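You operate a simulated robot arm through the tools that you are given. There is no shell and no other tool.

The job below is to be done with a simulated two-armed robot. You get a single attempt, and the scene is never put back.

Task
Load stepped insert 95 on the lift cart and roll it out.
Fine: brake on, table pumped up level with the bench for loading; table down and brake off before rolling.

The check looks at the end state, three seconds after you hand in, the way a careful person would. Anything else that was tipped, shoved, dropped, spilled or broken makes it a failure.

Robot
Two 7-joint arms with fingered hands on one trunk, on a base that drives. Base frame: it is fixed to the floor where the robot stands at the start and does not move with it; the origin is under the middle of the robot, x ahead of it, y to its left, z up. Readings come in m, rad, newtons and seconds.
The left shoulder is at the start at [0.06, 0.126, 1.18], the right one opposite. With the tool pointing down near the work surface each hand reaches from about 0.1 to 0.68 m from the robot's upright axis, wherever it stands, measured 20 degrees to its own side. Places, roughly: blue down button [0.6, -0.3, 0.8]; cart brake lever [0.6, 0, 0.8]; cart table [0.9, -0.3, 0.7]; orange lift cart [0.9, -0.2, 0.2]; stepped insert [0.75, -1, 1.25]; top of the cart table [0.9, -0.3, 0.7]; up lever [0.5, -0.1, 0.8]. Payload 2.5 kg a hand.
Tool frame (each hand has its own): the origin (TCP) lies between the finger pads and is the grasp point; the fingertips stand 0.03 m ahead of it; z points along the fingers, y is the line along which they close. The gripper opens to 0.104 m. The gripper's body begins 0.035 m behind the TCP. The gripper is a hand of 5 fingers: y runs from the thumb to the fingers, the wrist lies at [-0.015, -0.104, -0.178] in the tool frame, and closing takes about 1.5 s.
Orientation is that of the tool frame in the base frame, as a unit quaternion [w, x, y, z]. With the fingers straight down and the wrist toward the robot, the tool's x, y and z point along [0, 1, 0], [1, 0, 0] and [0, 0, -1] of the base frame.

Tools
- The arms move only by the tool drive_tool. It takes "left_commands", "right_commands" or both (then of equal length, played together; a hand with none holds still); each is a list of rows, each an object of numbers (a shift or turn left out is 0, a gripper value left out holds the last): "gripper": the finger opening in mm, from 0 to 104; "x", "y", "z": the shift along the tool's x, y, z in units of 30 mm (1.0 is 30 mm); "rx", "ry", "rz": the turn, a rotation vector about the tool's x, y, z in units of 8 degrees (1.0 is 8 degrees). In form: [{"gripper": .., "x": .., "y": .., "z": .., "rx": .., "ry": .., "rz": ..}, ...]. A call has 1 to 20 rows; each row shifts and turns the commanded pose from where the row before left it, along the tool's axes as they then stand. A call with a number of a shift or a turn outside -1 to 1 is refused whole. A row lasts 0.2 s, in which the tool goes at most 0.05 m and 0.15 rad; a call with a longer step from one row to the next is refused whole, and so is a gripper value outside its range. Where a pose cannot be reached the arm comes as near as it can. A force on the tool above 90 N (or 10 N above the force at the start of the call, whichever is more), or a blocked arm, ends the call early, and 0.2 s more pass. Each finger travels about 0.153 m/s and halts on what it meets, pressing with about 29 N; the grip force reading is that of the motor and also rises with nothing between the fingers. The clock runs only during rows and for 0.2 s after the last one: add rows that do not move to give the fingers time. It gives the time, the measured TCP pose, the force on the tool (base axes), the opening and the grip force at its end, in the units of the frame above (readings bear some noise), with the torque about the TCP (base axes, N m) and any sound that the robot's microphone picked up.
- Cameras (640 x 400 px; columns grow to the right, rows downward): "scene" is now at [0.1237, -0.0289, 1.3819]; the picture's right is [-0.31, -0.95, 0.00], its down [-0.60, 0.19, -0.78] and it looks along [0.74, -0.24, -0.63] (base axes); focal length 270 px, centre (320, 200). "left" rides on the left gripper at [-0.08, -0.078, -0.141] in its tool frame; the picture's right is [-0.78, -0.30, 0.56], its down [0.53, -0.78, 0.33] and it looks along [0.33, 0.56, 0.76] (tool axes); focal length 247 px, centre (320, 200). "right" rides on the right gripper at [0.08, -0.078, -0.141] in its tool frame; the picture's right is [-0.78, 0.30, -0.56], its down [-0.54, -0.78, 0.33] and it looks along [-0.33, 0.56, 0.76] (tool axes); focal length 247 px, centre (320, 200). There is no depth. A picture from a camera that has moved, and an enlarged one, comes with that camera's place and axes in the base frame and with its lens.
- get_image(camera): a new picture of that camera. No time passes.
- move_column(by): slides the trunk up (or, below 0, down) by that many m; the arms and the scene camera ride with it, the base frame stays. It gives what a move gives, with no picture.
- roll_base(legs): drives the robot by 1 to 6 legs, each [ahead, left, turn to the left] in m, m and rad, along the robot's own axes; the way and the turn of a leg run together, so that a leg with both is an arc; at most 1.5 m and 3.142 rad a leg. The arms and the cameras ride along, it lands a little off, and it stops where it bumps. It gives what a move gives.
- hand_shape(shape, hand): the hand has 5 fingers and takes this shape, open, in about a second: jaw (thumb against the fingers, like two jaws); tri (thumb and two fingers); tip (a fingertip pinch); poke (one finger out to press); point (the index stretched); flat (the hand flat); cup (the hand cupped); fist (a fist). The gripper value then closes the fingers along that shape, each until it touches; the sizes above hold for jaw. It gives what a move gives, with no picture.
- pan_tilt(pan, tilt): turns the head with the scene camera to pan (to the left, within 1.501 rad either way) and tilt (down, from -0.506 to 1.204), counted from straight ahead of the robot. It gives what a move gives.
- close_up(camera, box): a new picture of the part [left, top, right, bottom] of that camera's present view, enlarged. No time passes.
- close_job(): hands the job in; it is judged then, once.

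Places have to be worked out from the pictures, the camera data and where the tool is seen. Open the grippers and draw the arms clear of the work before you hand the job in, unless the task says otherwise.

The tools are called after "Call:" as name(argument=value, ...) on one line, values as JSON. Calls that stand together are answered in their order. drive_tool: Moves the arms, as the interface text tells. Its arguments: {"type":"object","properties":{"left_commands":{"type":"array","items":{"type":"object","properties":{"gripper":{"type":"number"},"x":{"type":"number"},"y":{"type":"number"},"z":{"type":"number"},"rx":{"type":"number"},"ry":{"type":"number"},"rz":{"type":"number"}}}},"right_commands":{"type":"array","items":{"type":"object","properties":{"gripper":{"type":"number"},"x":{"type":"number"},"y":{"type":"number"},"z":{"type":"number"},"rx":{"type":"number"},"ry":{"type":"number"},"rz":{"type":"number"}}}}},"required":[]} The other tools are called the same way: move_column (by) slides the trunk up or down; hand_shape (shape, hand) gives the hand a shape; roll_base (legs) drives the base; pan_tilt (pan, tilt) turns the head that bears the scene camera; get_image (camera) takes a picture; close_up (camera, box) takes an enlarged picture of a part of a camera's view; close_job () hands the job in.

At the start:

```text
time: 0.0
left_ee_pos: [0.4777, 0.0528, 1.1385]
left_orientation: [0.0, 0.707, 0.708, 0.0]
left_force: [0.3, 0.0, -0.2]
left_torque: [0.02, -0.02, -0.01]
left_grip_width: 0.1035
left_finger_force: 0.0
left_shape: jaw
right_ee_pos: [0.4542, -0.2896, 1.1462]
right_orientation: [0.0, 0.707, 0.707, 0.0]
right_force: [0.8, -0.1, 0.0]
right_torque: [-0.01, 0.0, -0.02]
right_grip_width: 0.104
right_finger_force: 0.2
right_shape: jaw
trunk travel left (down, up): [-0.575, 0.365]
robot x, y, heading: [0.0003, 0.0004, -0.004]
head pan, tilt: [-0.312, 0.684]
```

scene: 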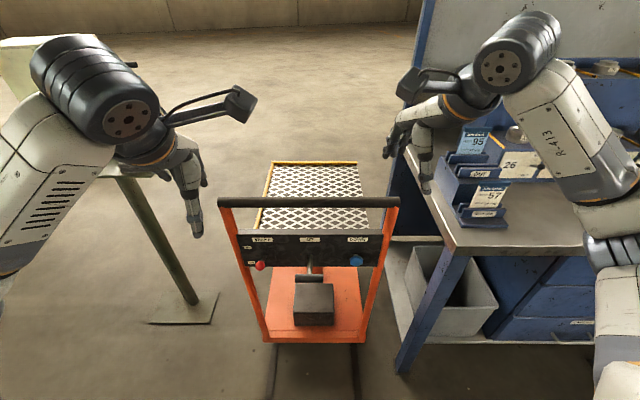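
right: 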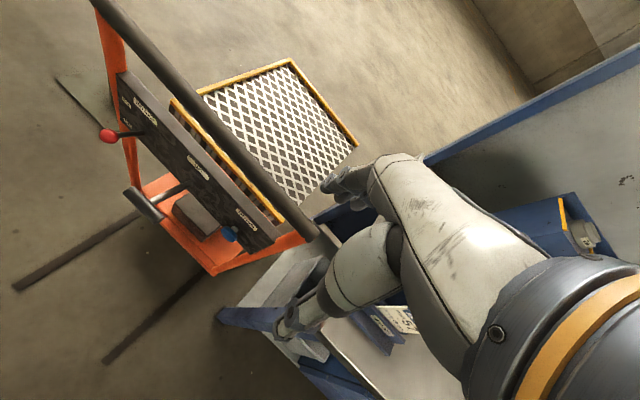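
left: 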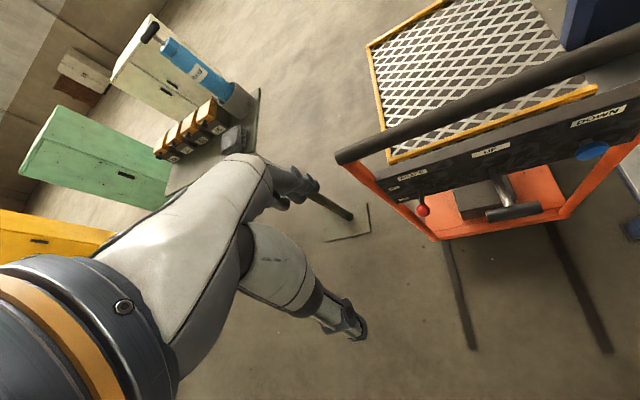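

The cart stands ahead with brake (red knob), up lever and blue down button on its front panel; the bench is to the right. I look closer at the panel and bench.

Call:
close_up(camera="scene", box=[200, 150, 420, 350])

Call:
close_up(camera="scene", box=[380, 40, 640, 240])

Call:
close_up(camera="left", box=[330, 80, 640, 300])

Call:
pan_tilt(pan=-0.9, tilt=0.4)

```text
2.00 times, centred on (310, 250) of scene
camera zoom: at [0.1237, -0.0289, 1.3819], right [-0.31, -0.95, 0.0], down [-0.6, 0.19, -0.78], along [0.74, -0.24, -0.63], focal length 541 px, centre (340, 100)
```

zoom: 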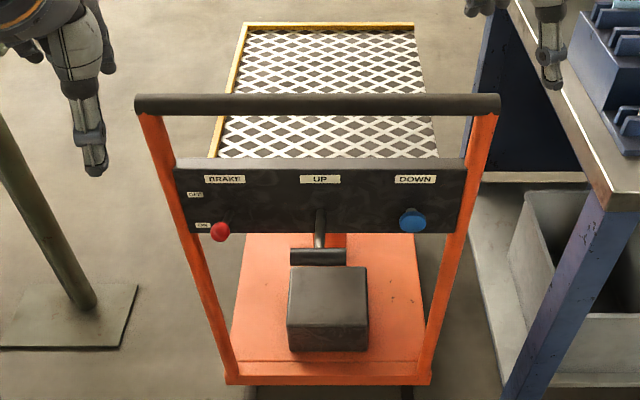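

```text
2.00 times, centred on (510, 140) of scene
camera zoom: at [0.1237, -0.0289, 1.3819], right [-0.31, -0.95, 0.0], down [-0.6, 0.19, -0.78], along [0.74, -0.24, -0.63], focal length 541 px, centre (-60, 320)
```

zoom: 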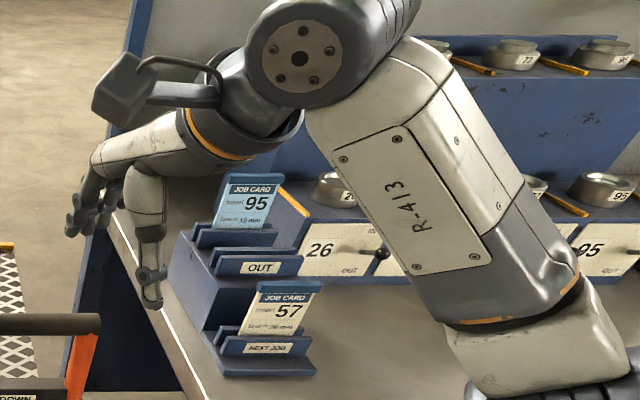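

```text
1.82 times, centred on (485, 190) of left
camera zoom: at [0.399, -0.0271, 1.2798], right [-0.3, -0.78, -0.56], down [-0.78, 0.53, -0.33], along [0.56, 0.33, -0.76], focal length 449 px, centre (20, 218)
```

zoom: 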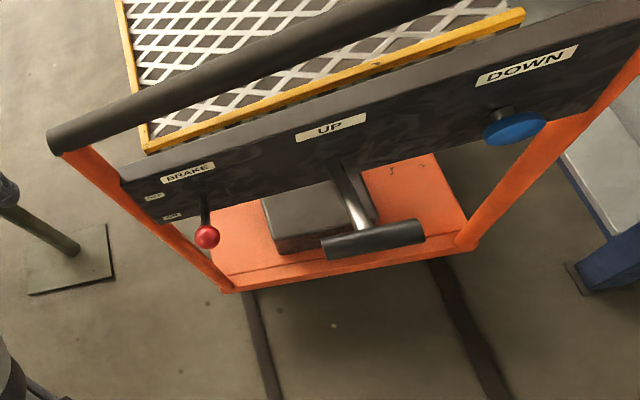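

```text
time: 1.0
left_ee_pos: [0.4777, 0.0515, 1.1374]
left_orientation: [0.0, 0.707, 0.707, 0.0]
left_force: [1.2, 0.7, 0.0]
left_torque: [0.03, -0.02, 0.0]
left_grip_width: 0.1038
left_finger_force: 0.0
left_shape: jaw
right_ee_pos: [0.4535, -0.2902, 1.1463]
right_orientation: [0.0, 0.707, 0.707, 0.0]
right_force: [-0.2, 0.1, 0.3]
right_torque: [0.01, -0.01, 0.01]
right_grip_width: 0.1035
right_finger_force: 0.1
right_shape: jaw
trunk travel left (down, up): [-0.575, 0.365]
robot x, y, heading: [0.0001, -0.0003, -0.001]
head pan, tilt: [-0.901, 0.4]
```

Looking at the bench now.

Call:
get_image(camera="scene")

Call:
close_up(camera="scene", box=[320, 100, 640, 300])

```text
taken
camera scene: at [0.0999, -0.0751, 1.4074], right [-0.78, -0.62, 0.0], down [-0.24, 0.31, -0.92], along [0.57, -0.72, -0.39], focal length 270 px, centre (320, 200)
```

scene: 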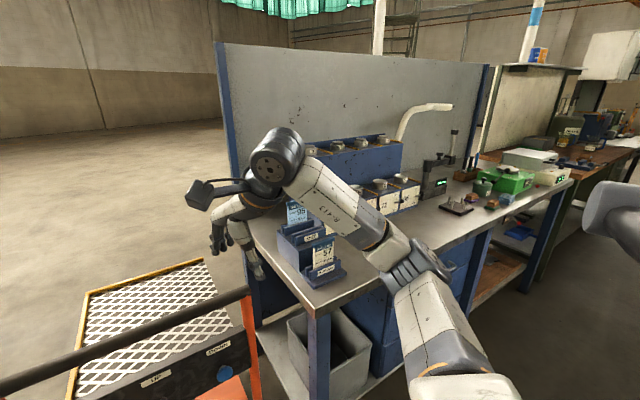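

```text
2.00 times, centred on (480, 200) of scene
camera zoom: at [0.0999, -0.0751, 1.4074], right [-0.78, -0.62, 0.0], down [-0.24, 0.31, -0.92], along [0.57, -0.72, -0.39], focal length 541 px, centre (0, 200)
```

zoom: 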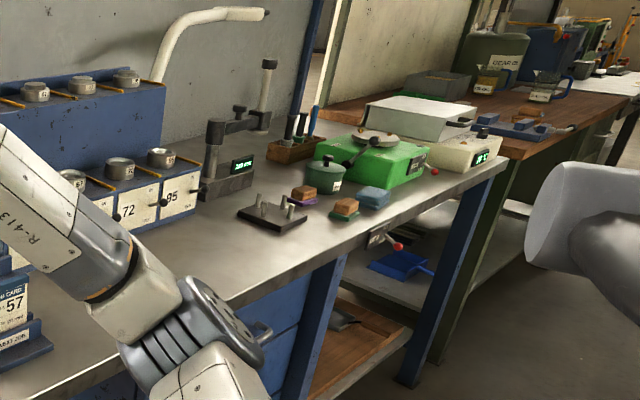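

I zoom into the rack.

Call:
close_up(camera="scene", box=[280, 120, 440, 220])

Call:
close_up(camera="scene", box=[270, 180, 350, 290])

```text
4.00 times, centred on (360, 170) of scene
camera zoom: at [0.0999, -0.0751, 1.4074], right [-0.78, -0.62, 0.0], down [-0.24, 0.31, -0.92], along [0.57, -0.72, -0.39], focal length 1082 px, centre (160, 320)
```

zoom: 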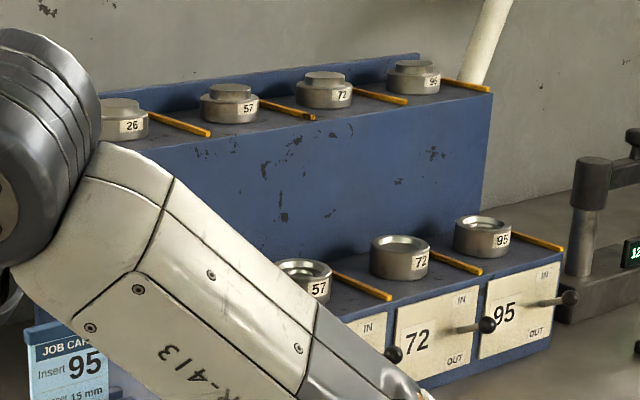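

```text
3.64 times, centred on (310, 235) of scene
camera zoom: at [0.0999, -0.0751, 1.4074], right [-0.78, -0.62, 0.0], down [-0.24, 0.31, -0.92], along [0.57, -0.72, -0.39], focal length 984 px, centre (356, 73)
```

zoom: 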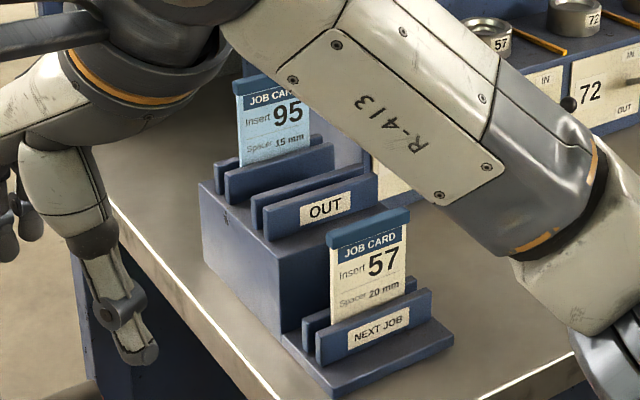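

Upper-row insert 95 (stepped) is at the right rear of the rack. Now I look at the floor and surroundings to find where the cart should roll out to.

Call:
pan_tilt(pan=0.0, tilt=1.1)

Call:
get_image(camera="scene")

Call:
pan_tilt(pan=0.1, tilt=0.2)

Call:
get_image(camera="scene")

Call:
pan_tilt(pan=1.2, tilt=0.5)

Call:
get_image(camera="scene")

Call:
pan_tilt(pan=-1.5, tilt=0.6)

Call:
get_image(camera="scene")

```text
time: 2.2
left_ee_pos: [0.4764, 0.052, 1.1379]
left_orientation: [0.0, 0.707, 0.707, 0.0]
left_force: [-0.3, -1.4, 0.2]
left_torque: [0.03, 0.01, 0.02]
left_grip_width: 0.1038
left_finger_force: 0.1
left_shape: jaw
right_ee_pos: [0.4539, -0.2898, 1.1464]
right_orientation: [0.0, 0.708, 0.706, 0.0]
right_force: [0.2, 0.7, 0.1]
right_torque: [-0.06, 0.03, 0.02]
right_grip_width: 0.1036
right_finger_force: 0.0
right_shape: jaw
trunk travel left (down, up): [-0.575, 0.365]
robot x, y, heading: [-0.0, 0.0014, 0.001]
head pan, tilt: [0.0, 1.1]
```

```text
taken
camera scene: at [0.1055, -0.0027, 1.3506], right [0.0, -1.0, 0.0], down [-0.89, 0.0, -0.45], along [0.45, 0.0, -0.89], focal length 270 px, centre (320, 200)
```

scene: 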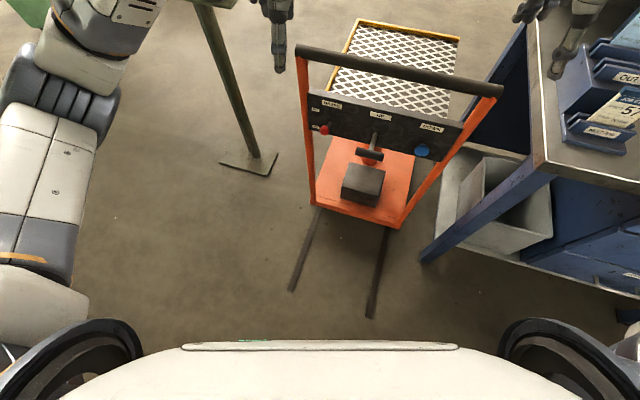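

```text
time: 3.4
left_ee_pos: [0.4769, 0.0527, 1.1376]
left_orientation: [0.001, 0.707, 0.707, 0.0]
left_force: [0.1, 0.5, 0.2]
left_torque: [0.0, -0.03, -0.02]
left_grip_width: 0.1035
left_finger_force: 0.0
left_shape: jaw
right_ee_pos: [0.4537, -0.2895, 1.1465]
right_orientation: [0.001, 0.707, 0.707, 0.0]
right_force: [0.4, 0.1, -0.1]
right_torque: [-0.01, -0.01, 0.0]
right_grip_width: 0.1037
right_finger_force: 0.0
right_shape: jaw
trunk travel left (down, up): [-0.575, 0.365]
robot x, y, heading: [-0.0031, 0.0003, 0.0]
head pan, tilt: [0.099, 0.201]
```

```text
taken
camera scene: at [0.135, 0.0066, 1.4259], right [0.1, -1.0, 0.0], down [-0.2, -0.02, -0.98], along [0.97, 0.1, -0.2], focal length 270 px, centre (320, 200)
```

scene: 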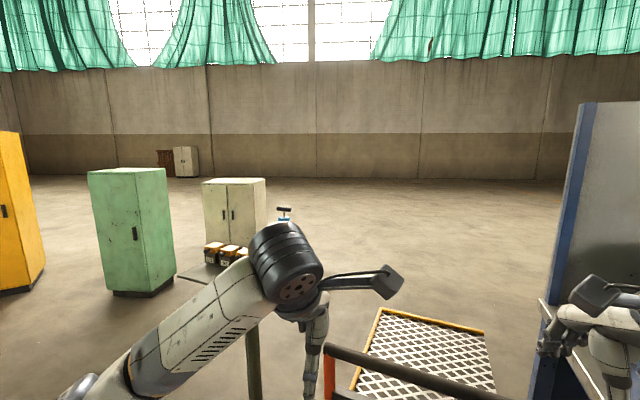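

```text
time: 4.7
left_ee_pos: [0.4778, 0.0523, 1.1365]
left_orientation: [0.001, 0.707, 0.707, 0.0]
left_force: [-0.4, -0.6, 0.1]
left_torque: [-0.02, 0.01, 0.0]
left_grip_width: 0.1035
left_finger_force: 0.0
left_shape: jaw
right_ee_pos: [0.4544, -0.2909, 1.1465]
right_orientation: [0.0, 0.707, 0.707, -0.001]
right_force: [0.4, -0.7, 0.1]
right_torque: [0.0, -0.03, -0.01]
right_grip_width: 0.1033
right_finger_force: 0.1
right_shape: jaw
trunk travel left (down, up): [-0.575, 0.365]
robot x, y, heading: [0.001, -0.0008, 0.002]
head pan, tilt: [1.201, 0.499]
```

```text
taken
camera scene: at [0.0753, 0.0822, 1.3983], right [0.93, -0.36, 0.0], down [-0.17, -0.45, -0.88], along [0.32, 0.82, -0.48], focal length 270 px, centre (320, 200)
```

scene: 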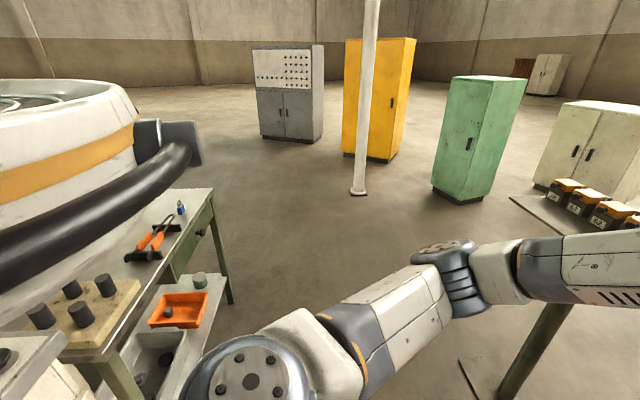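

```text
time: 7.1
left_ee_pos: [0.478, 0.0523, 1.1377]
left_orientation: [0.001, 0.707, 0.707, 0.001]
left_force: [-0.3, 0.4, -0.6]
left_torque: [0.0, 0.02, -0.02]
left_grip_width: 0.1038
left_finger_force: 0.1
left_shape: jaw
right_ee_pos: [0.4544, -0.2906, 1.146]
right_orientation: [0.0, 0.707, 0.707, 0.0]
right_force: [-0.2, 0.5, -0.4]
right_torque: [0.0, -0.01, 0.03]
right_grip_width: 0.1037
right_finger_force: 0.1
right_shape: jaw
trunk travel left (down, up): [-0.575, 0.365]
robot x, y, heading: [-0.0015, 0.0017, -0.0]
head pan, tilt: [-1.499, 0.6]
```

```text
taken
camera scene: at [0.0487, -0.0908, 1.3892], right [-1.0, -0.07, 0.0], down [-0.04, 0.56, -0.83], along [0.06, -0.82, -0.56], focal length 270 px, centre (320, 200)
```

scene: 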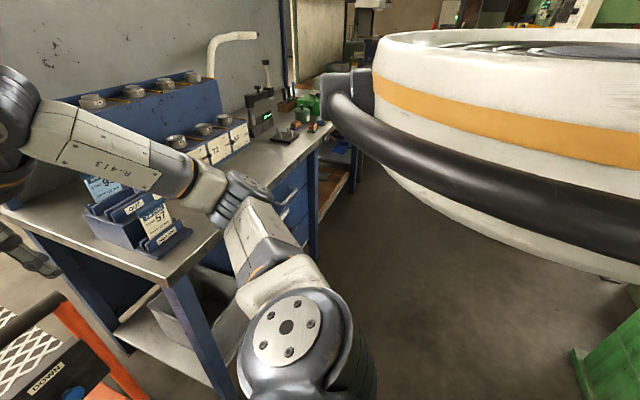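

The controls need a closer look to read the brake position; I use the hand cameras at high zoom.

Call:
close_up(camera="right", box=[80, 70, 300, 270])

Call:
close_up(camera="left", box=[370, 150, 530, 250])

Call:
pan_tilt(pan=-0.2, tilt=0.8)

Call:
close_up(camera="scene", box=[220, 140, 420, 265])

```text
2.00 times, centred on (190, 170) of right
camera zoom: at [0.3751, -0.2094, 1.288], right [0.3, -0.78, 0.56], down [-0.78, -0.54, -0.33], along [0.56, -0.33, -0.76], focal length 494 px, centre (580, 260)
```

zoom: 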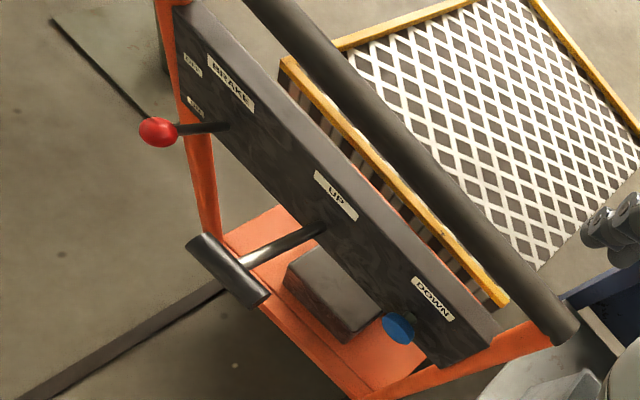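

```text
4.00 times, centred on (450, 200) of left
camera zoom: at [0.399, -0.0271, 1.2798], right [-0.3, -0.78, -0.56], down [-0.78, 0.53, -0.33], along [0.56, 0.33, -0.76], focal length 988 px, centre (-200, 200)
```

zoom: 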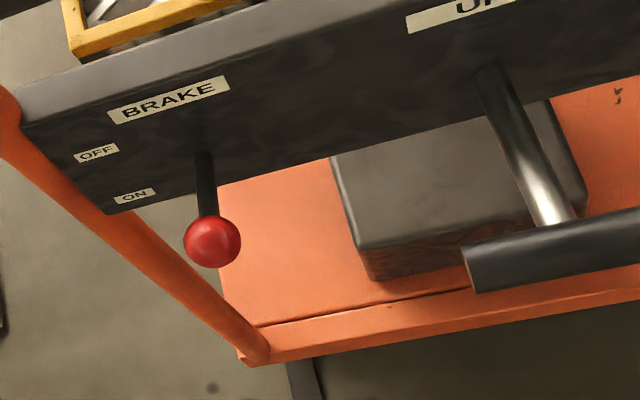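

```text
time: 8.6
left_ee_pos: [0.4778, 0.0524, 1.1374]
left_orientation: [0.0, 0.708, 0.707, 0.001]
left_force: [-0.9, -0.1, 0.3]
left_torque: [-0.02, 0.03, 0.03]
left_grip_width: 0.1037
left_finger_force: 0.0
left_shape: jaw
right_ee_pos: [0.4534, -0.2903, 1.1468]
right_orientation: [0.0, 0.707, 0.707, 0.0]
right_force: [-0.4, 0.3, -0.7]
right_torque: [0.01, 0.03, 0.02]
right_grip_width: 0.1035
right_finger_force: 0.0
right_shape: jaw
trunk travel left (down, up): [-0.575, 0.365]
robot x, y, heading: [-0.0011, 0.0015, -0.002]
head pan, tilt: [-0.201, 0.799]
```

```text
3.20 times, centred on (320, 202) of scene
camera zoom: at [0.1213, -0.0187, 1.3723], right [-0.2, -0.98, 0.0], down [-0.7, 0.14, -0.7], along [0.68, -0.14, -0.72], focal length 866 px, centre (320, 192)
```

zoom: 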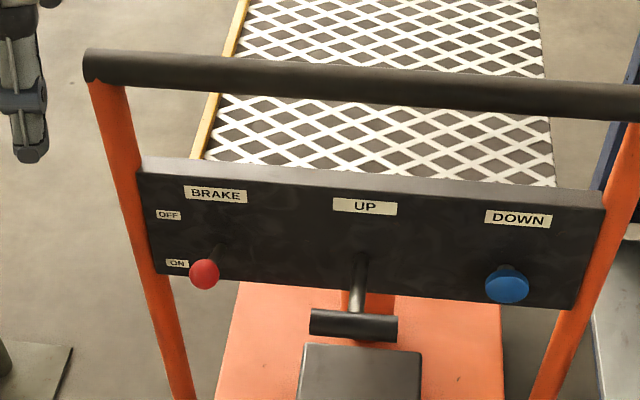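

Triangulating: brake knob ≈(0.592,-0.016,0.80), its pivot ≈(0.662,-0.03,0.75), OFF label z≈0.79, ON z≈0.715 – so the lever points up and the brake looks OFF. I turn the left hand a quarter turn so its jaws close sideways and bring it above the knob.

Call:
drive_tool(left_commands=[{"rz": 1}, {"rz": 1}, {"rz": 1}, {"rz": 1}, {"rz": 1}, {"rz": 1}, {"rz": 1}, {"rz": 1}, {"rz": 1}, {"rz": 1}, {"rz": 1}, {"rz": 0.25}, {"x": 0.5, "y": 0.3, "z": 0.6}, {"x": 0.5, "y": 0.3, "z": 0.6}, {"x": 0.5, "y": 0.3, "z": 0.6}, {"x": 0.5, "y": 0.3, "z": 0.6}])

Call:
get_image(camera="left")

Call:
get_image(camera="scene")

Call:
get_image(camera="right")

```text
time: 12.0
left_ee_pos: [0.5376, 0.0158, 1.065]
left_orientation: [0.0, 1.0, 0.0, -0.001]
left_force: [0.5, 0.2, 0.0]
left_torque: [-0.02, -0.04, 0.0]
left_grip_width: 0.1037
left_finger_force: 0.0
left_shape: jaw
right_ee_pos: [0.4552, -0.2906, 1.1458]
right_orientation: [0.0, 0.708, 0.706, 0.001]
right_force: [1.1, 0.6, 0.0]
right_torque: [0.01, 0.02, -0.01]
right_grip_width: 0.1037
right_finger_force: 0.2
right_shape: jaw
trunk travel left (down, up): [-0.575, 0.365]
robot x, y, heading: [0.0011, 0.0036, -0.0]
head pan, tilt: [-0.201, 0.799]
```

```text
taken
camera left: at [0.4568, 0.094, 1.208], right [-0.78, 0.3, -0.56], down [0.54, 0.78, -0.33], along [0.33, -0.56, -0.76], focal length 247 px, centre (320, 200)
```

left: 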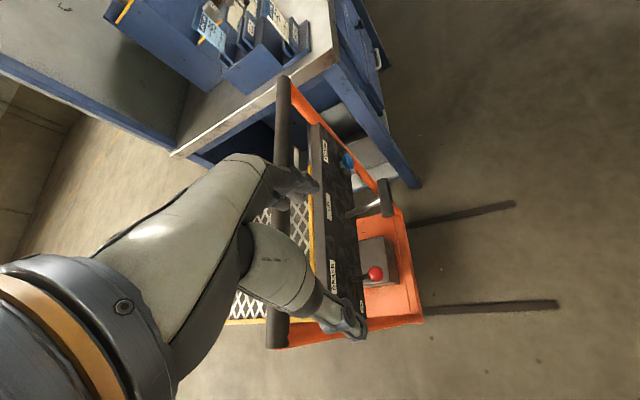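

```text
taken
camera scene: at [0.1215, -0.0189, 1.3723], right [-0.2, -0.98, 0.0], down [-0.7, 0.14, -0.7], along [0.68, -0.14, -0.72], focal length 270 px, centre (320, 200)
```

scene: 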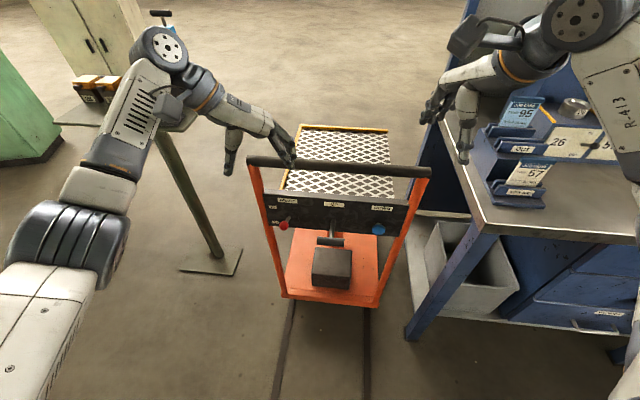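

```text
taken
camera right: at [0.3752, -0.2096, 1.2879], right [0.3, -0.78, 0.56], down [-0.78, -0.54, -0.33], along [0.56, -0.33, -0.76], focal length 247 px, centre (320, 200)
```

right: 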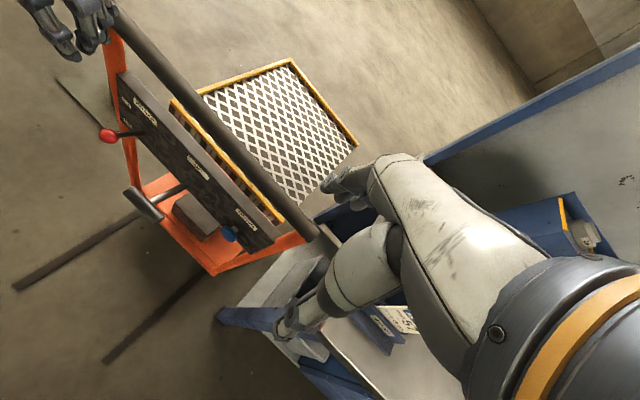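

The new view confirms the knob at (0.591,-0.016,0.796). I move over it and come down to z≈0.86 before checking again.

Call:
drive_tool(left_commands=[{"x": 0.89, "y": 0.53}, {"x": 0.89, "y": 0.53}, {"z": 0.97}, {"z": 0.97}, {"z": 0.97}, {"z": 0.97}, {"z": 0.97}, {"z": 0.97}, {"z": 0.97}])

Call:
get_image(camera="left")

Call:
get_image(camera="right")

Call:
close_up(camera="scene", box=[220, 140, 420, 265])

```text
time: 14.0
left_ee_pos: [0.5508, -0.0009, 0.8614]
left_orientation: [-0.001, 1.0, 0.001, 0.0]
left_force: [0.5, -0.3, 0.0]
left_torque: [0.01, 0.01, -0.01]
left_grip_width: 0.1036
left_finger_force: 0.0
left_shape: jaw
left hand out of reach, approached as far as the arm can: row 2, 7, 8, 9
right_ee_pos: [0.4546, -0.2913, 1.1461]
right_orientation: [0.0, 0.707, 0.707, -0.001]
right_force: [-0.6, 0.0, -0.9]
right_torque: [0.01, 0.02, -0.01]
right_grip_width: 0.1036
right_finger_force: 0.1
right_shape: jaw
trunk travel left (down, up): [-0.575, 0.365]
robot x, y, heading: [0.0025, -0.0028, 0.0]
head pan, tilt: [-0.201, 0.799]
```

```text
taken
camera left: at [0.4701, 0.0774, 1.0037], right [-0.78, 0.3, -0.56], down [0.54, 0.78, -0.33], along [0.34, -0.55, -0.76], focal length 247 px, centre (320, 200)
```

left: 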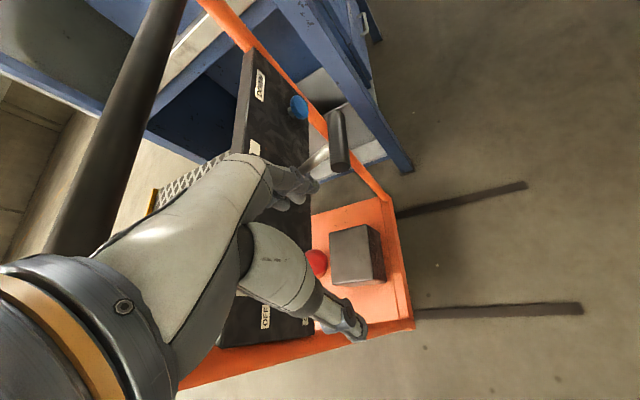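

```text
taken
camera right: at [0.3752, -0.2093, 1.288], right [0.3, -0.78, 0.56], down [-0.78, -0.54, -0.33], along [0.56, -0.33, -0.76], focal length 247 px, centre (320, 200)
```

right: 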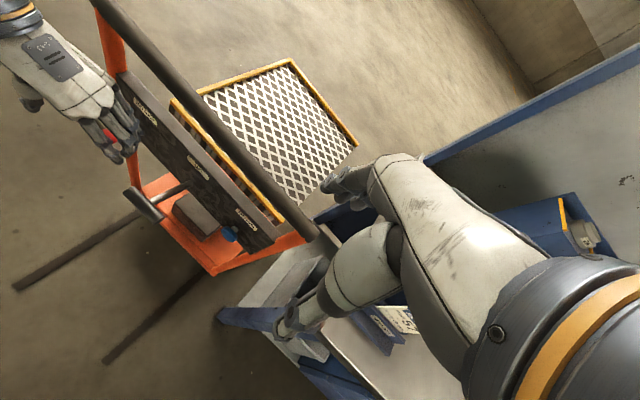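

```text
3.20 times, centred on (320, 202) of scene
camera zoom: at [0.1215, -0.0186, 1.3723], right [-0.2, -0.98, 0.0], down [-0.7, 0.14, -0.7], along [0.68, -0.14, -0.72], focal length 866 px, centre (320, 192)
```

zoom: 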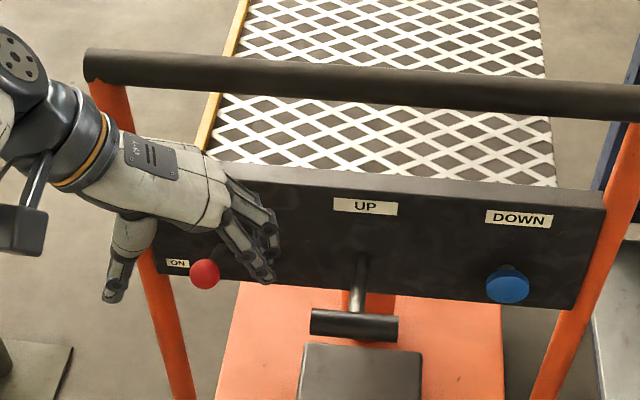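

The last bit is out of reach from here, so I lift the left hand back a little and roll the base 0.1 m ahead, then try again.

Call:
drive_tool(left_commands=[{"x": -0.8, "z": -0.8}, {"x": -0.8, "z": -0.8}, {"x": -0.8, "z": -0.8}, {"x": -0.8, "z": -0.8}])

Call:
roll_base(legs=[[0.1, 0.0, 0.0]])

Call:
get_image(camera="left")

Call:
get_image(camera="scene")

```text
time: 15.0
left_ee_pos: [0.5618, -0.0197, 0.9379]
left_orientation: [0.0, 1.0, -0.001, -0.001]
left_force: [0.6, 0.6, 0.2]
left_torque: [0.0, -0.01, -0.01]
left_grip_width: 0.1038
left_finger_force: 0.1
left_shape: jaw
left hand out of reach, approached as far as the arm can: row 1, 2, 3, 4
right_ee_pos: [0.4538, -0.2897, 1.1466]
right_orientation: [0.0, 0.707, 0.707, -0.001]
right_force: [0.7, 1.1, 0.9]
right_torque: [0.0, 0.01, 0.01]
right_grip_width: 0.1032
right_finger_force: 0.1
right_shape: jaw
trunk travel left (down, up): [-0.575, 0.365]
robot x, y, heading: [0.0025, -0.0036, 0.003]
head pan, tilt: [-0.201, 0.799]
```

```text
time: 16.2
left_ee_pos: [0.5911, -0.0125, 0.9479]
left_orientation: [-0.005, 0.99, -0.093, -0.11]
left_force: [-23.8, 11.5, 14.5]
left_torque: [-0.89, -1.02, -0.73]
left_grip_width: 0.104
left_finger_force: 0.1
left_shape: jaw
right_ee_pos: [0.5397, -0.2882, 1.148]
right_orientation: [0.002, 0.706, 0.708, 0.001]
right_force: [-0.1, 1.2, 0.2]
right_torque: [0.0, -0.01, 0.01]
right_grip_width: 0.1035
right_finger_force: 0.0
right_shape: jaw
trunk travel left (down, up): [-0.575, 0.365]
robot x, y, heading: [0.0914, -0.0008, 0.002]
head pan, tilt: [-0.201, 0.799]
stopped in leg 1: the robot was blocked; the commanded pose is now the measured one
```

```text
taken
camera left: at [0.5577, 0.075, 1.1032], right [-0.81, 0.45, -0.38], down [0.58, 0.68, -0.45], along [0.05, -0.58, -0.81], focal length 247 px, centre (320, 200)
```

left: 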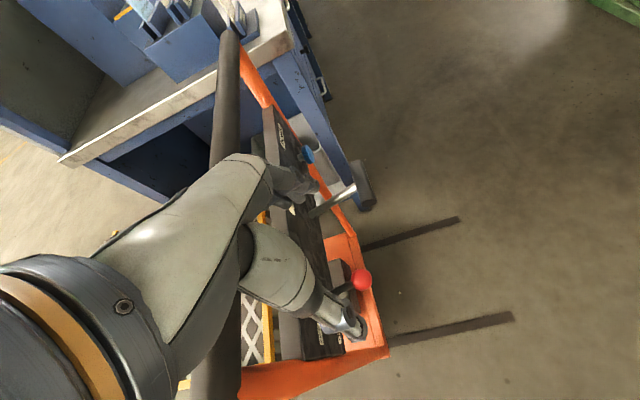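

```text
taken
camera scene: at [0.2069, -0.0168, 1.3726], right [-0.2, -0.98, 0.0], down [-0.7, 0.14, -0.7], along [0.69, -0.14, -0.71], focal length 270 px, centre (320, 200)
```

scene: 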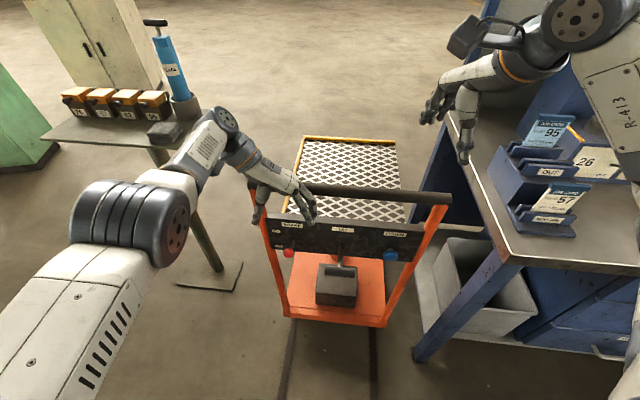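

The bump: the left hand's stale command pushed it into the handle. I back it away and up at once and square its orientation, then look whether the cart moved.

Call:
drive_tool(left_commands=[{"x": -0.8, "z": -0.4}, {"x": -0.8, "z": -0.6}, {"ry": 0.79, "rz": -0.67, "z": -0.6}, {"ry": 0.79, "rz": -0.67, "z": -0.6}, {}])

Call:
get_image(camera="scene")

Call:
get_image(camera="left")

Call:
get_image(camera="right")

```text
time: 17.4
left_ee_pos: [0.6546, -0.0267, 1.0174]
left_orientation: [-0.007, 1.0, 0.004, 0.002]
left_force: [0.9, 0.1, -0.4]
left_torque: [0.01, -0.02, -0.02]
left_grip_width: 0.1039
left_finger_force: 0.1
left_shape: jaw
left hand out of reach, approached as far as the arm can: row 1, 2, 3, 4
right_ee_pos: [0.5448, -0.2905, 1.1461]
right_orientation: [-0.001, 0.707, 0.707, 0.0]
right_force: [0.5, -0.3, -0.8]
right_torque: [-0.01, 0.05, -0.02]
right_grip_width: 0.1039
right_finger_force: 0.0
right_shape: jaw
trunk travel left (down, up): [-0.575, 0.365]
robot x, y, heading: [0.0883, 0.0, 0.002]
head pan, tilt: [-0.201, 0.799]
```

```text
taken
camera scene: at [0.211, -0.0183, 1.3723], right [-0.2, -0.98, 0.0], down [-0.7, 0.14, -0.7], along [0.68, -0.14, -0.72], focal length 270 px, centre (320, 200)
```

scene: 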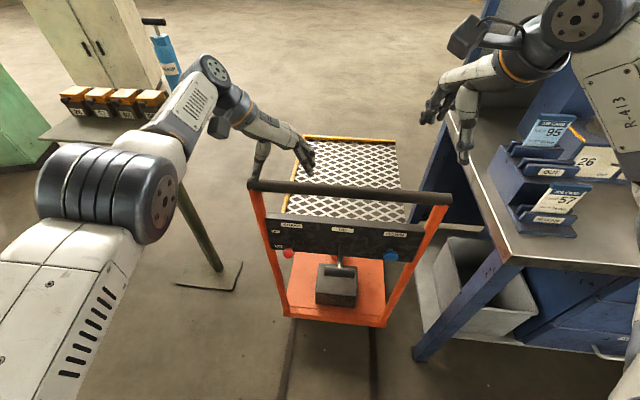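

```text
taken
camera left: at [0.5733, 0.0495, 1.1604], right [-0.78, 0.3, -0.56], down [0.53, 0.79, -0.32], along [0.34, -0.54, -0.77], focal length 247 px, centre (320, 200)
```

left: 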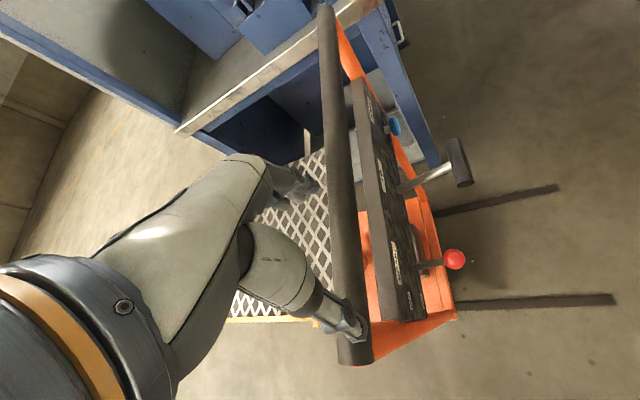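

```text
taken
camera right: at [0.4647, -0.209, 1.2881], right [0.3, -0.78, 0.56], down [-0.78, -0.54, -0.33], along [0.56, -0.33, -0.76], focal length 247 px, centre (320, 200)
```

right: 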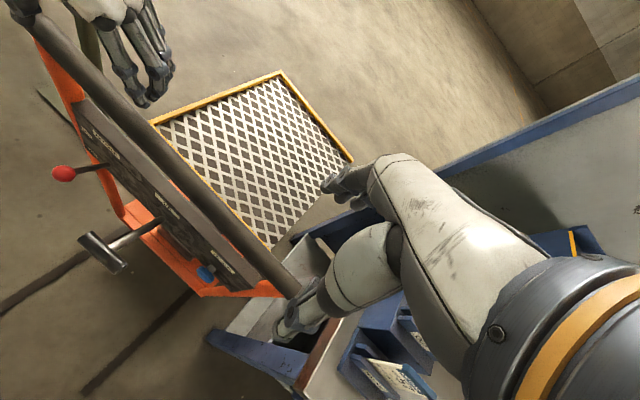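

The hand hovers over the handle bar; the cart seems in place. I test a small upward move to verify that the command follows the measured pose.

Call:
drive_tool(left_commands=[{"z": -1}, {"z": -1}, {}])

```text
time: 18.2
left_ee_pos: [0.6518, -0.0251, 1.0769]
left_orientation: [-0.006, 1.0, 0.004, 0.002]
left_force: [-0.1, 0.1, 0.2]
left_torque: [-0.04, 0.02, 0.01]
left_grip_width: 0.1039
left_finger_force: 0.0
left_shape: jaw
left hand out of reach, approached as far as the arm can: row 2
right_ee_pos: [0.5435, -0.2898, 1.1469]
right_orientation: [0.0, 0.707, 0.707, 0.0]
right_force: [0.4, -0.2, -0.3]
right_torque: [-0.01, -0.01, -0.04]
right_grip_width: 0.1041
right_finger_force: 0.0
right_shape: jaw
trunk travel left (down, up): [-0.575, 0.365]
robot x, y, heading: [0.0878, -0.0011, -0.005]
head pan, tilt: [-0.201, 0.799]
```

Clear of the handle; now I pull back toward the robot.

Call:
drive_tool(left_commands=[{"x": -1}, {"x": -1}, {"x": -1}, {"x": -1}, {}])

Call:
get_image(camera="left")

Call:
get_image(camera="scene")

```text
time: 19.4
left_ee_pos: [0.6386, -0.0546, 1.0944]
left_orientation: [-0.007, 1.0, 0.003, 0.003]
left_force: [-0.5, 0.4, -0.4]
left_torque: [0.01, 0.0, 0.0]
left_grip_width: 0.1039
left_finger_force: 0.1
left_shape: jaw
left hand out of reach, approached as far as the arm can: row 1, 2, 3, 4
right_ee_pos: [0.5427, -0.2888, 1.1464]
right_orientation: [0.0, 0.707, 0.707, 0.0]
right_force: [0.4, 0.5, -0.4]
right_torque: [0.02, -0.01, 0.0]
right_grip_width: 0.1041
right_finger_force: 0.2
right_shape: jaw
trunk travel left (down, up): [-0.575, 0.365]
robot x, y, heading: [0.0876, -0.0008, 0.003]
head pan, tilt: [-0.201, 0.799]
```

```text
taken
camera left: at [0.5578, 0.021, 1.2377], right [-0.78, 0.3, -0.56], down [0.53, 0.78, -0.32], along [0.34, -0.54, -0.77], focal length 247 px, centre (320, 200)
```

left: 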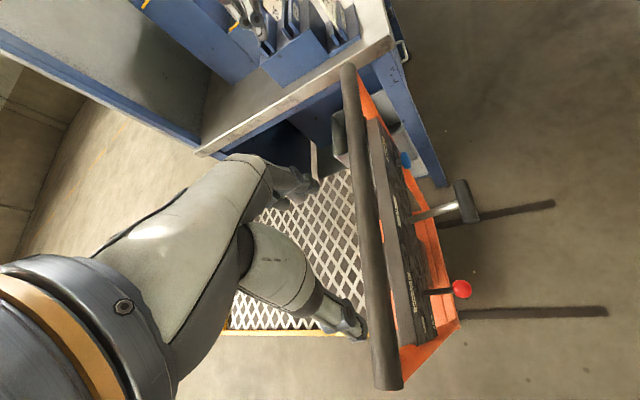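

```text
taken
camera scene: at [0.211, -0.0183, 1.3723], right [-0.2, -0.98, 0.0], down [-0.7, 0.14, -0.7], along [0.68, -0.14, -0.72], focal length 270 px, centre (320, 200)
```

scene: 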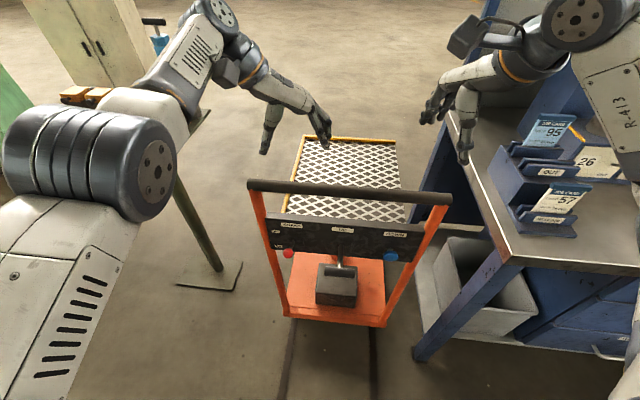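

The sideways wrist orientation is at the arm's joint limits, so I turn the hand back to its original orientation while moving up a bit for safety.

Call:
drive_tool(left_commands=[{"z": -0.5, "rz": -1}, {"rz": -1}, {"rz": -1}, {"rz": -1}, {"rz": -1}, {"rz": -1}, {"rz": -1}, {"rz": -1}, {"rz": -1}, {"rz": -1}, {"rz": -1}, {"rz": -0.25}, {}])

Call:
get_image(camera="scene")

```text
time: 22.2
left_ee_pos: [0.7164, -0.0659, 1.129]
left_orientation: [-0.003, 0.754, 0.656, 0.007]
left_force: [0.1, -0.3, -0.4]
left_torque: [-0.02, -0.02, -0.02]
left_grip_width: 0.1038
left_finger_force: 0.1
left_shape: jaw
left hand out of reach, approached as far as the arm can: row 1, 2, 3, 4, 5, 6, 7, 8, 9, 10, 11
right_ee_pos: [0.5429, -0.2891, 1.1474]
right_orientation: [-0.001, 0.708, 0.707, 0.0]
right_force: [-0.9, -1.1, 0.4]
right_torque: [-0.01, 0.03, 0.03]
right_grip_width: 0.1038
right_finger_force: 0.1
right_shape: jaw
trunk travel left (down, up): [-0.575, 0.365]
robot x, y, heading: [0.0905, 0.0022, 0.002]
head pan, tilt: [-0.201, 0.799]
```

```text
taken
camera scene: at [0.2109, -0.0183, 1.3723], right [-0.2, -0.98, 0.0], down [-0.7, 0.14, -0.7], along [0.68, -0.14, -0.72], focal length 270 px, centre (320, 200)
```

scene: 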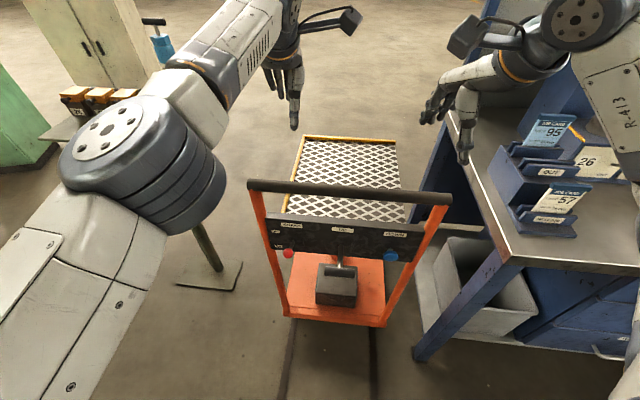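

I let it settle and read the pose.

Call:
drive_tool(left_commands=[{}, {}, {}])

```text
time: 23.0
left_ee_pos: [0.7167, -0.0669, 1.1298]
left_orientation: [-0.003, 0.754, 0.657, 0.006]
left_force: [-0.1, 0.3, -0.6]
left_torque: [-0.01, 0.03, 0.0]
left_grip_width: 0.1041
left_finger_force: 0.0
left_shape: jaw
right_ee_pos: [0.5437, -0.2888, 1.1456]
right_orientation: [0.0, 0.707, 0.708, 0.0]
right_force: [0.8, 0.1, 0.4]
right_torque: [-0.03, 0.06, 0.03]
right_grip_width: 0.1037
right_finger_force: 0.1
right_shape: jaw
trunk travel left (down, up): [-0.575, 0.365]
robot x, y, heading: [0.0859, -0.0002, -0.003]
head pan, tilt: [-0.201, 0.799]
```

Now test pulling back toward the robot (tool -y).

Call:
drive_tool(left_commands=[{"y": -1}, {"y": -1}, {"y": -1}, {}])

```text
time: 24.0
left_ee_pos: [0.6272, -0.0525, 1.1283]
left_orientation: [-0.004, 0.753, 0.658, 0.006]
left_force: [0.2, -0.2, 0.2]
left_torque: [-0.02, 0.01, -0.02]
left_grip_width: 0.104
left_finger_force: 0.1
left_shape: jaw
right_ee_pos: [0.5431, -0.2908, 1.1463]
right_orientation: [0.0, 0.707, 0.707, 0.0]
right_force: [0.1, 0.5, 0.1]
right_torque: [0.0, 0.0, -0.02]
right_grip_width: 0.1038
right_finger_force: 0.0
right_shape: jaw
trunk travel left (down, up): [-0.575, 0.365]
robot x, y, heading: [0.092, -0.0012, 0.003]
head pan, tilt: [-0.201, 0.799]
```

The hand now follows. I close its fingers, square it, tilt it 32° (so the knuckles stay clear of the handle bar), and bring the fingertips to just above the brake knob.

Call:
drive_tool(left_commands=[{"gripper": 0, "rz": -1}, {"y": -0.72, "x": 0.58}, {"y": -0.72, "x": 0.58}, {"rx": -1}, {"rx": -1}, {"rx": -1}, {"rx": -1}, {"y": -0.53, "z": 0.848}, {"y": -0.53, "z": 0.848}, {"y": -0.53, "z": 0.848}, {"y": -0.53, "z": 0.848}, {}])

Call:
get_image(camera="left")

Call:
get_image(camera="scene")

Call:
get_image(camera="right")

```text
time: 26.6
left_ee_pos: [0.5846, -0.0178, 1.0093]
left_orientation: [0.193, 0.68, 0.678, 0.201]
left_force: [-0.4, 0.0, -0.2]
left_torque: [-0.01, 0.01, 0.06]
left_grip_width: 0.0002
left_finger_force: 29.0
left_shape: jaw
right_ee_pos: [0.5421, -0.2907, 1.1461]
right_orientation: [0.0, 0.708, 0.707, 0.0]
right_force: [-0.6, 0.1, 0.0]
right_torque: [-0.01, 0.0, 0.0]
right_grip_width: 0.1037
right_finger_force: 0.0
right_shape: jaw
trunk travel left (down, up): [-0.575, 0.365]
robot x, y, heading: [0.0907, -0.0031, -0.001]
head pan, tilt: [-0.201, 0.799]
```

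```text
taken
camera left: at [0.4438, -0.0983, 1.0871], right [0.05, -0.77, -0.64], down [-0.48, 0.54, -0.69], along [0.88, 0.34, -0.34], focal length 247 px, centre (320, 200)
```

left: 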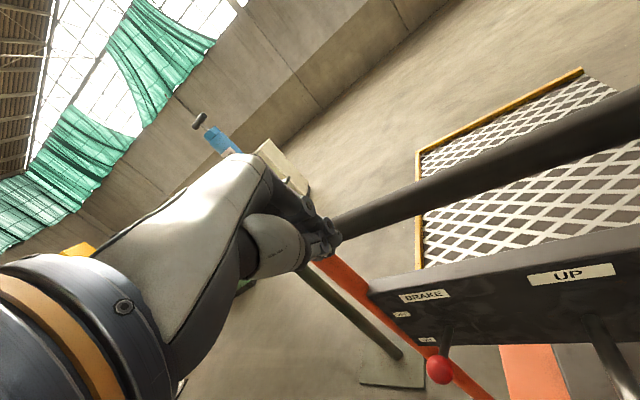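

```text
taken
camera scene: at [0.2109, -0.0184, 1.3723], right [-0.2, -0.98, 0.0], down [-0.7, 0.14, -0.7], along [0.68, -0.14, -0.72], focal length 270 px, centre (320, 200)
```

scene: 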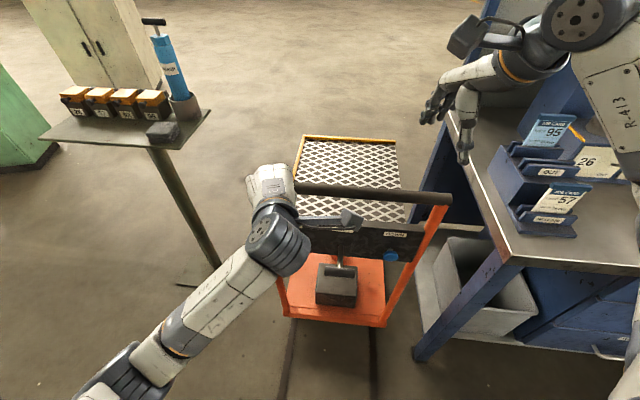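

```text
taken
camera right: at [0.4646, -0.2091, 1.2881], right [0.3, -0.78, 0.56], down [-0.78, -0.54, -0.33], along [0.56, -0.33, -0.76], focal length 247 px, centre (320, 200)
```

right: 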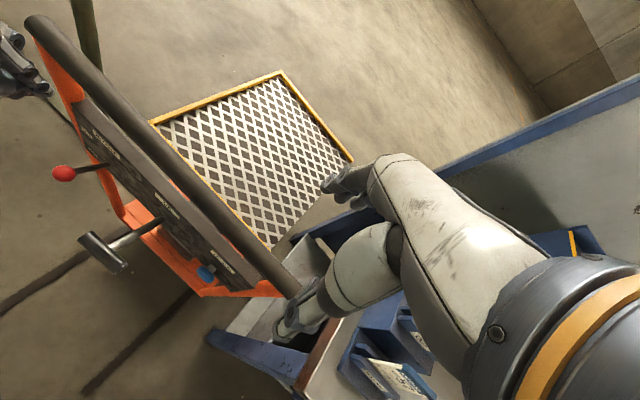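

Knob re-confirmed at about (0.592,-0.013,0.796), fingertips above it. I press it down slowly, lowering the tips to about z 0.72.

Call:
drive_tool(left_commands=[{"y": -0.53, "z": 0.848}, {"y": -0.53, "z": 0.848}, {"y": -0.53, "z": 0.848}, {"y": -0.53, "z": 0.848}, {"y": -0.53, "z": 0.848}, {"y": -0.265, "z": 0.424}, {"y": -0.265, "z": 0.424}, {"y": -0.265, "z": 0.424}, {"y": -0.265, "z": 0.424}])

Call:
get_image(camera="left")

Call:
get_image(camera="right")

```text
time: 28.8
left_ee_pos: [0.5932, 0.013, 0.7955]
left_orientation: [0.175, 0.682, 0.673, 0.228]
left_force: [-0.3, -0.2, -0.5]
left_torque: [-0.04, -0.02, 0.01]
left_grip_width: 0.0001
left_finger_force: 28.9
left_shape: jaw
right_ee_pos: [0.5424, -0.2889, 1.1465]
right_orientation: [0.0, 0.706, 0.708, 0.001]
right_force: [0.7, -0.5, -0.1]
right_torque: [0.01, -0.01, 0.01]
right_grip_width: 0.1039
right_finger_force: 0.1
right_shape: jaw
trunk travel left (down, up): [-0.575, 0.365]
robot x, y, heading: [0.0913, -0.0008, 0.004]
head pan, tilt: [-0.201, 0.799]
stopped in row 9 (left hand): the arm was blocked; the commanded pose is now the measured one
```

```text
taken
camera left: at [0.4512, -0.0729, 0.8657], right [0.06, -0.73, -0.69], down [-0.47, 0.58, -0.66], along [0.88, 0.37, -0.31], focal length 247 px, centre (320, 200)
```

left: 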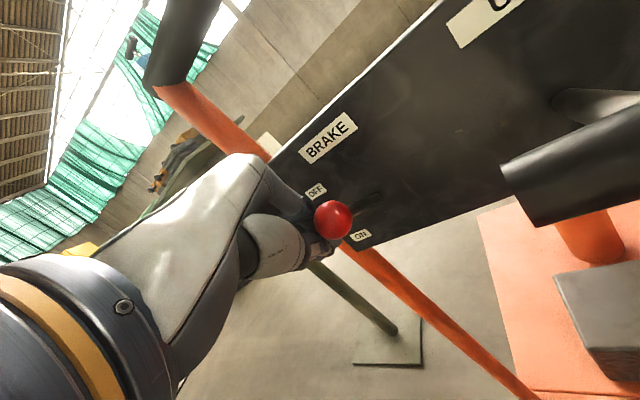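

```text
taken
camera right: at [0.4646, -0.209, 1.2881], right [0.3, -0.78, 0.56], down [-0.78, -0.54, -0.33], along [0.56, -0.33, -0.76], focal length 247 px, centre (320, 200)
```

right: 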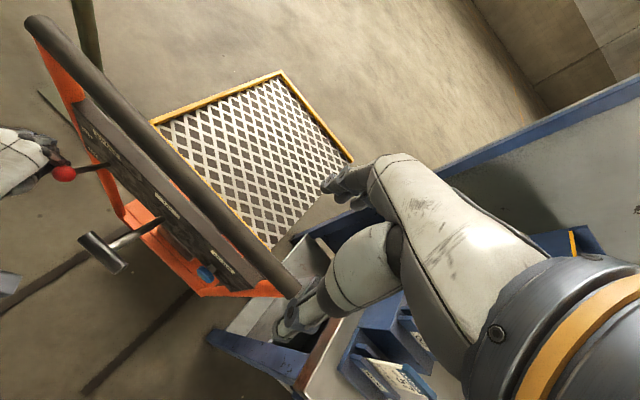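

The pinched tips slid off beside the round knob. A better way is to grip the knob with the hand pointing forward (thumb below, fingers above), so I lift off, back away and turn the hand to point along the cart's axis.

Call:
drive_tool(left_commands=[{"y": 0.53, "z": -0.848}, {"y": 0.53, "z": -0.848}, {"y": 0.53, "z": -0.848}, {"y": -0.848, "z": -0.53}, {"y": -0.848, "z": -0.53}, {"y": -0.848, "z": -0.53}, {"y": -0.848, "z": -0.53}, {"rx": -0.892, "ry": -0.3, "rz": 0.083}, {"rx": -0.892, "ry": -0.3, "rz": 0.083}, {"rx": -0.892, "ry": -0.3, "rz": 0.083}, {"rx": -0.892, "ry": -0.3, "rz": 0.083}, {"rx": -0.892, "ry": -0.3, "rz": 0.083}, {"rx": -0.892, "ry": -0.3, "rz": 0.083}, {"rx": -0.892, "ry": -0.3, "rz": 0.083}, {"rx": -0.892, "ry": -0.3, "rz": 0.083, "gripper": 70}, {}, {}])

Call:
get_image(camera="left")

Call:
get_image(camera="scene")

```text
time: 29.8
left_ee_pos: [0.5789, 0.0496, 0.8694]
left_orientation: [0.131, 0.69, 0.653, 0.284]
left_force: [0.0, 0.3, -0.8]
left_torque: [0.03, -0.01, 0.0]
left_grip_width: 0.0
left_finger_force: 29.4
left_shape: jaw
right_ee_pos: [0.5437, -0.2901, 1.1458]
right_orientation: [0.001, 0.707, 0.707, 0.0]
right_force: [0.5, 0.5, -0.2]
right_torque: [0.01, 0.0, -0.03]
right_grip_width: 0.1037
right_finger_force: 0.0
right_shape: jaw
trunk travel left (down, up): [-0.575, 0.365]
robot x, y, heading: [0.09, -0.0016, -0.0]
head pan, tilt: [-0.201, 0.799]
stopped in row 4 (left hand): the arm was blocked; the commanded pose is now the measured one
```

```text
taken
camera left: at [0.4353, -0.0455, 0.9245], right [0.08, -0.62, -0.78], down [-0.46, 0.67, -0.58], along [0.88, 0.41, -0.23], focal length 247 px, centre (320, 200)
```

left: 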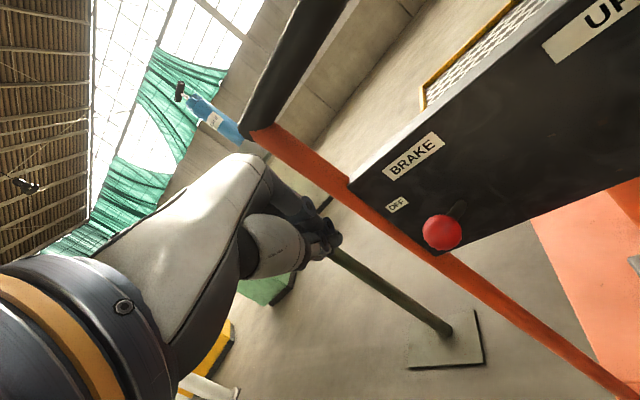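

```text
taken
camera scene: at [0.2108, -0.0184, 1.3723], right [-0.2, -0.98, 0.0], down [-0.7, 0.14, -0.7], along [0.68, -0.14, -0.72], focal length 270 px, centre (320, 200)
```

scene: 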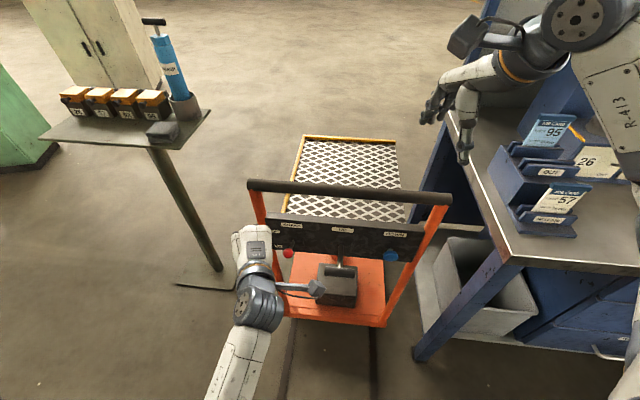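

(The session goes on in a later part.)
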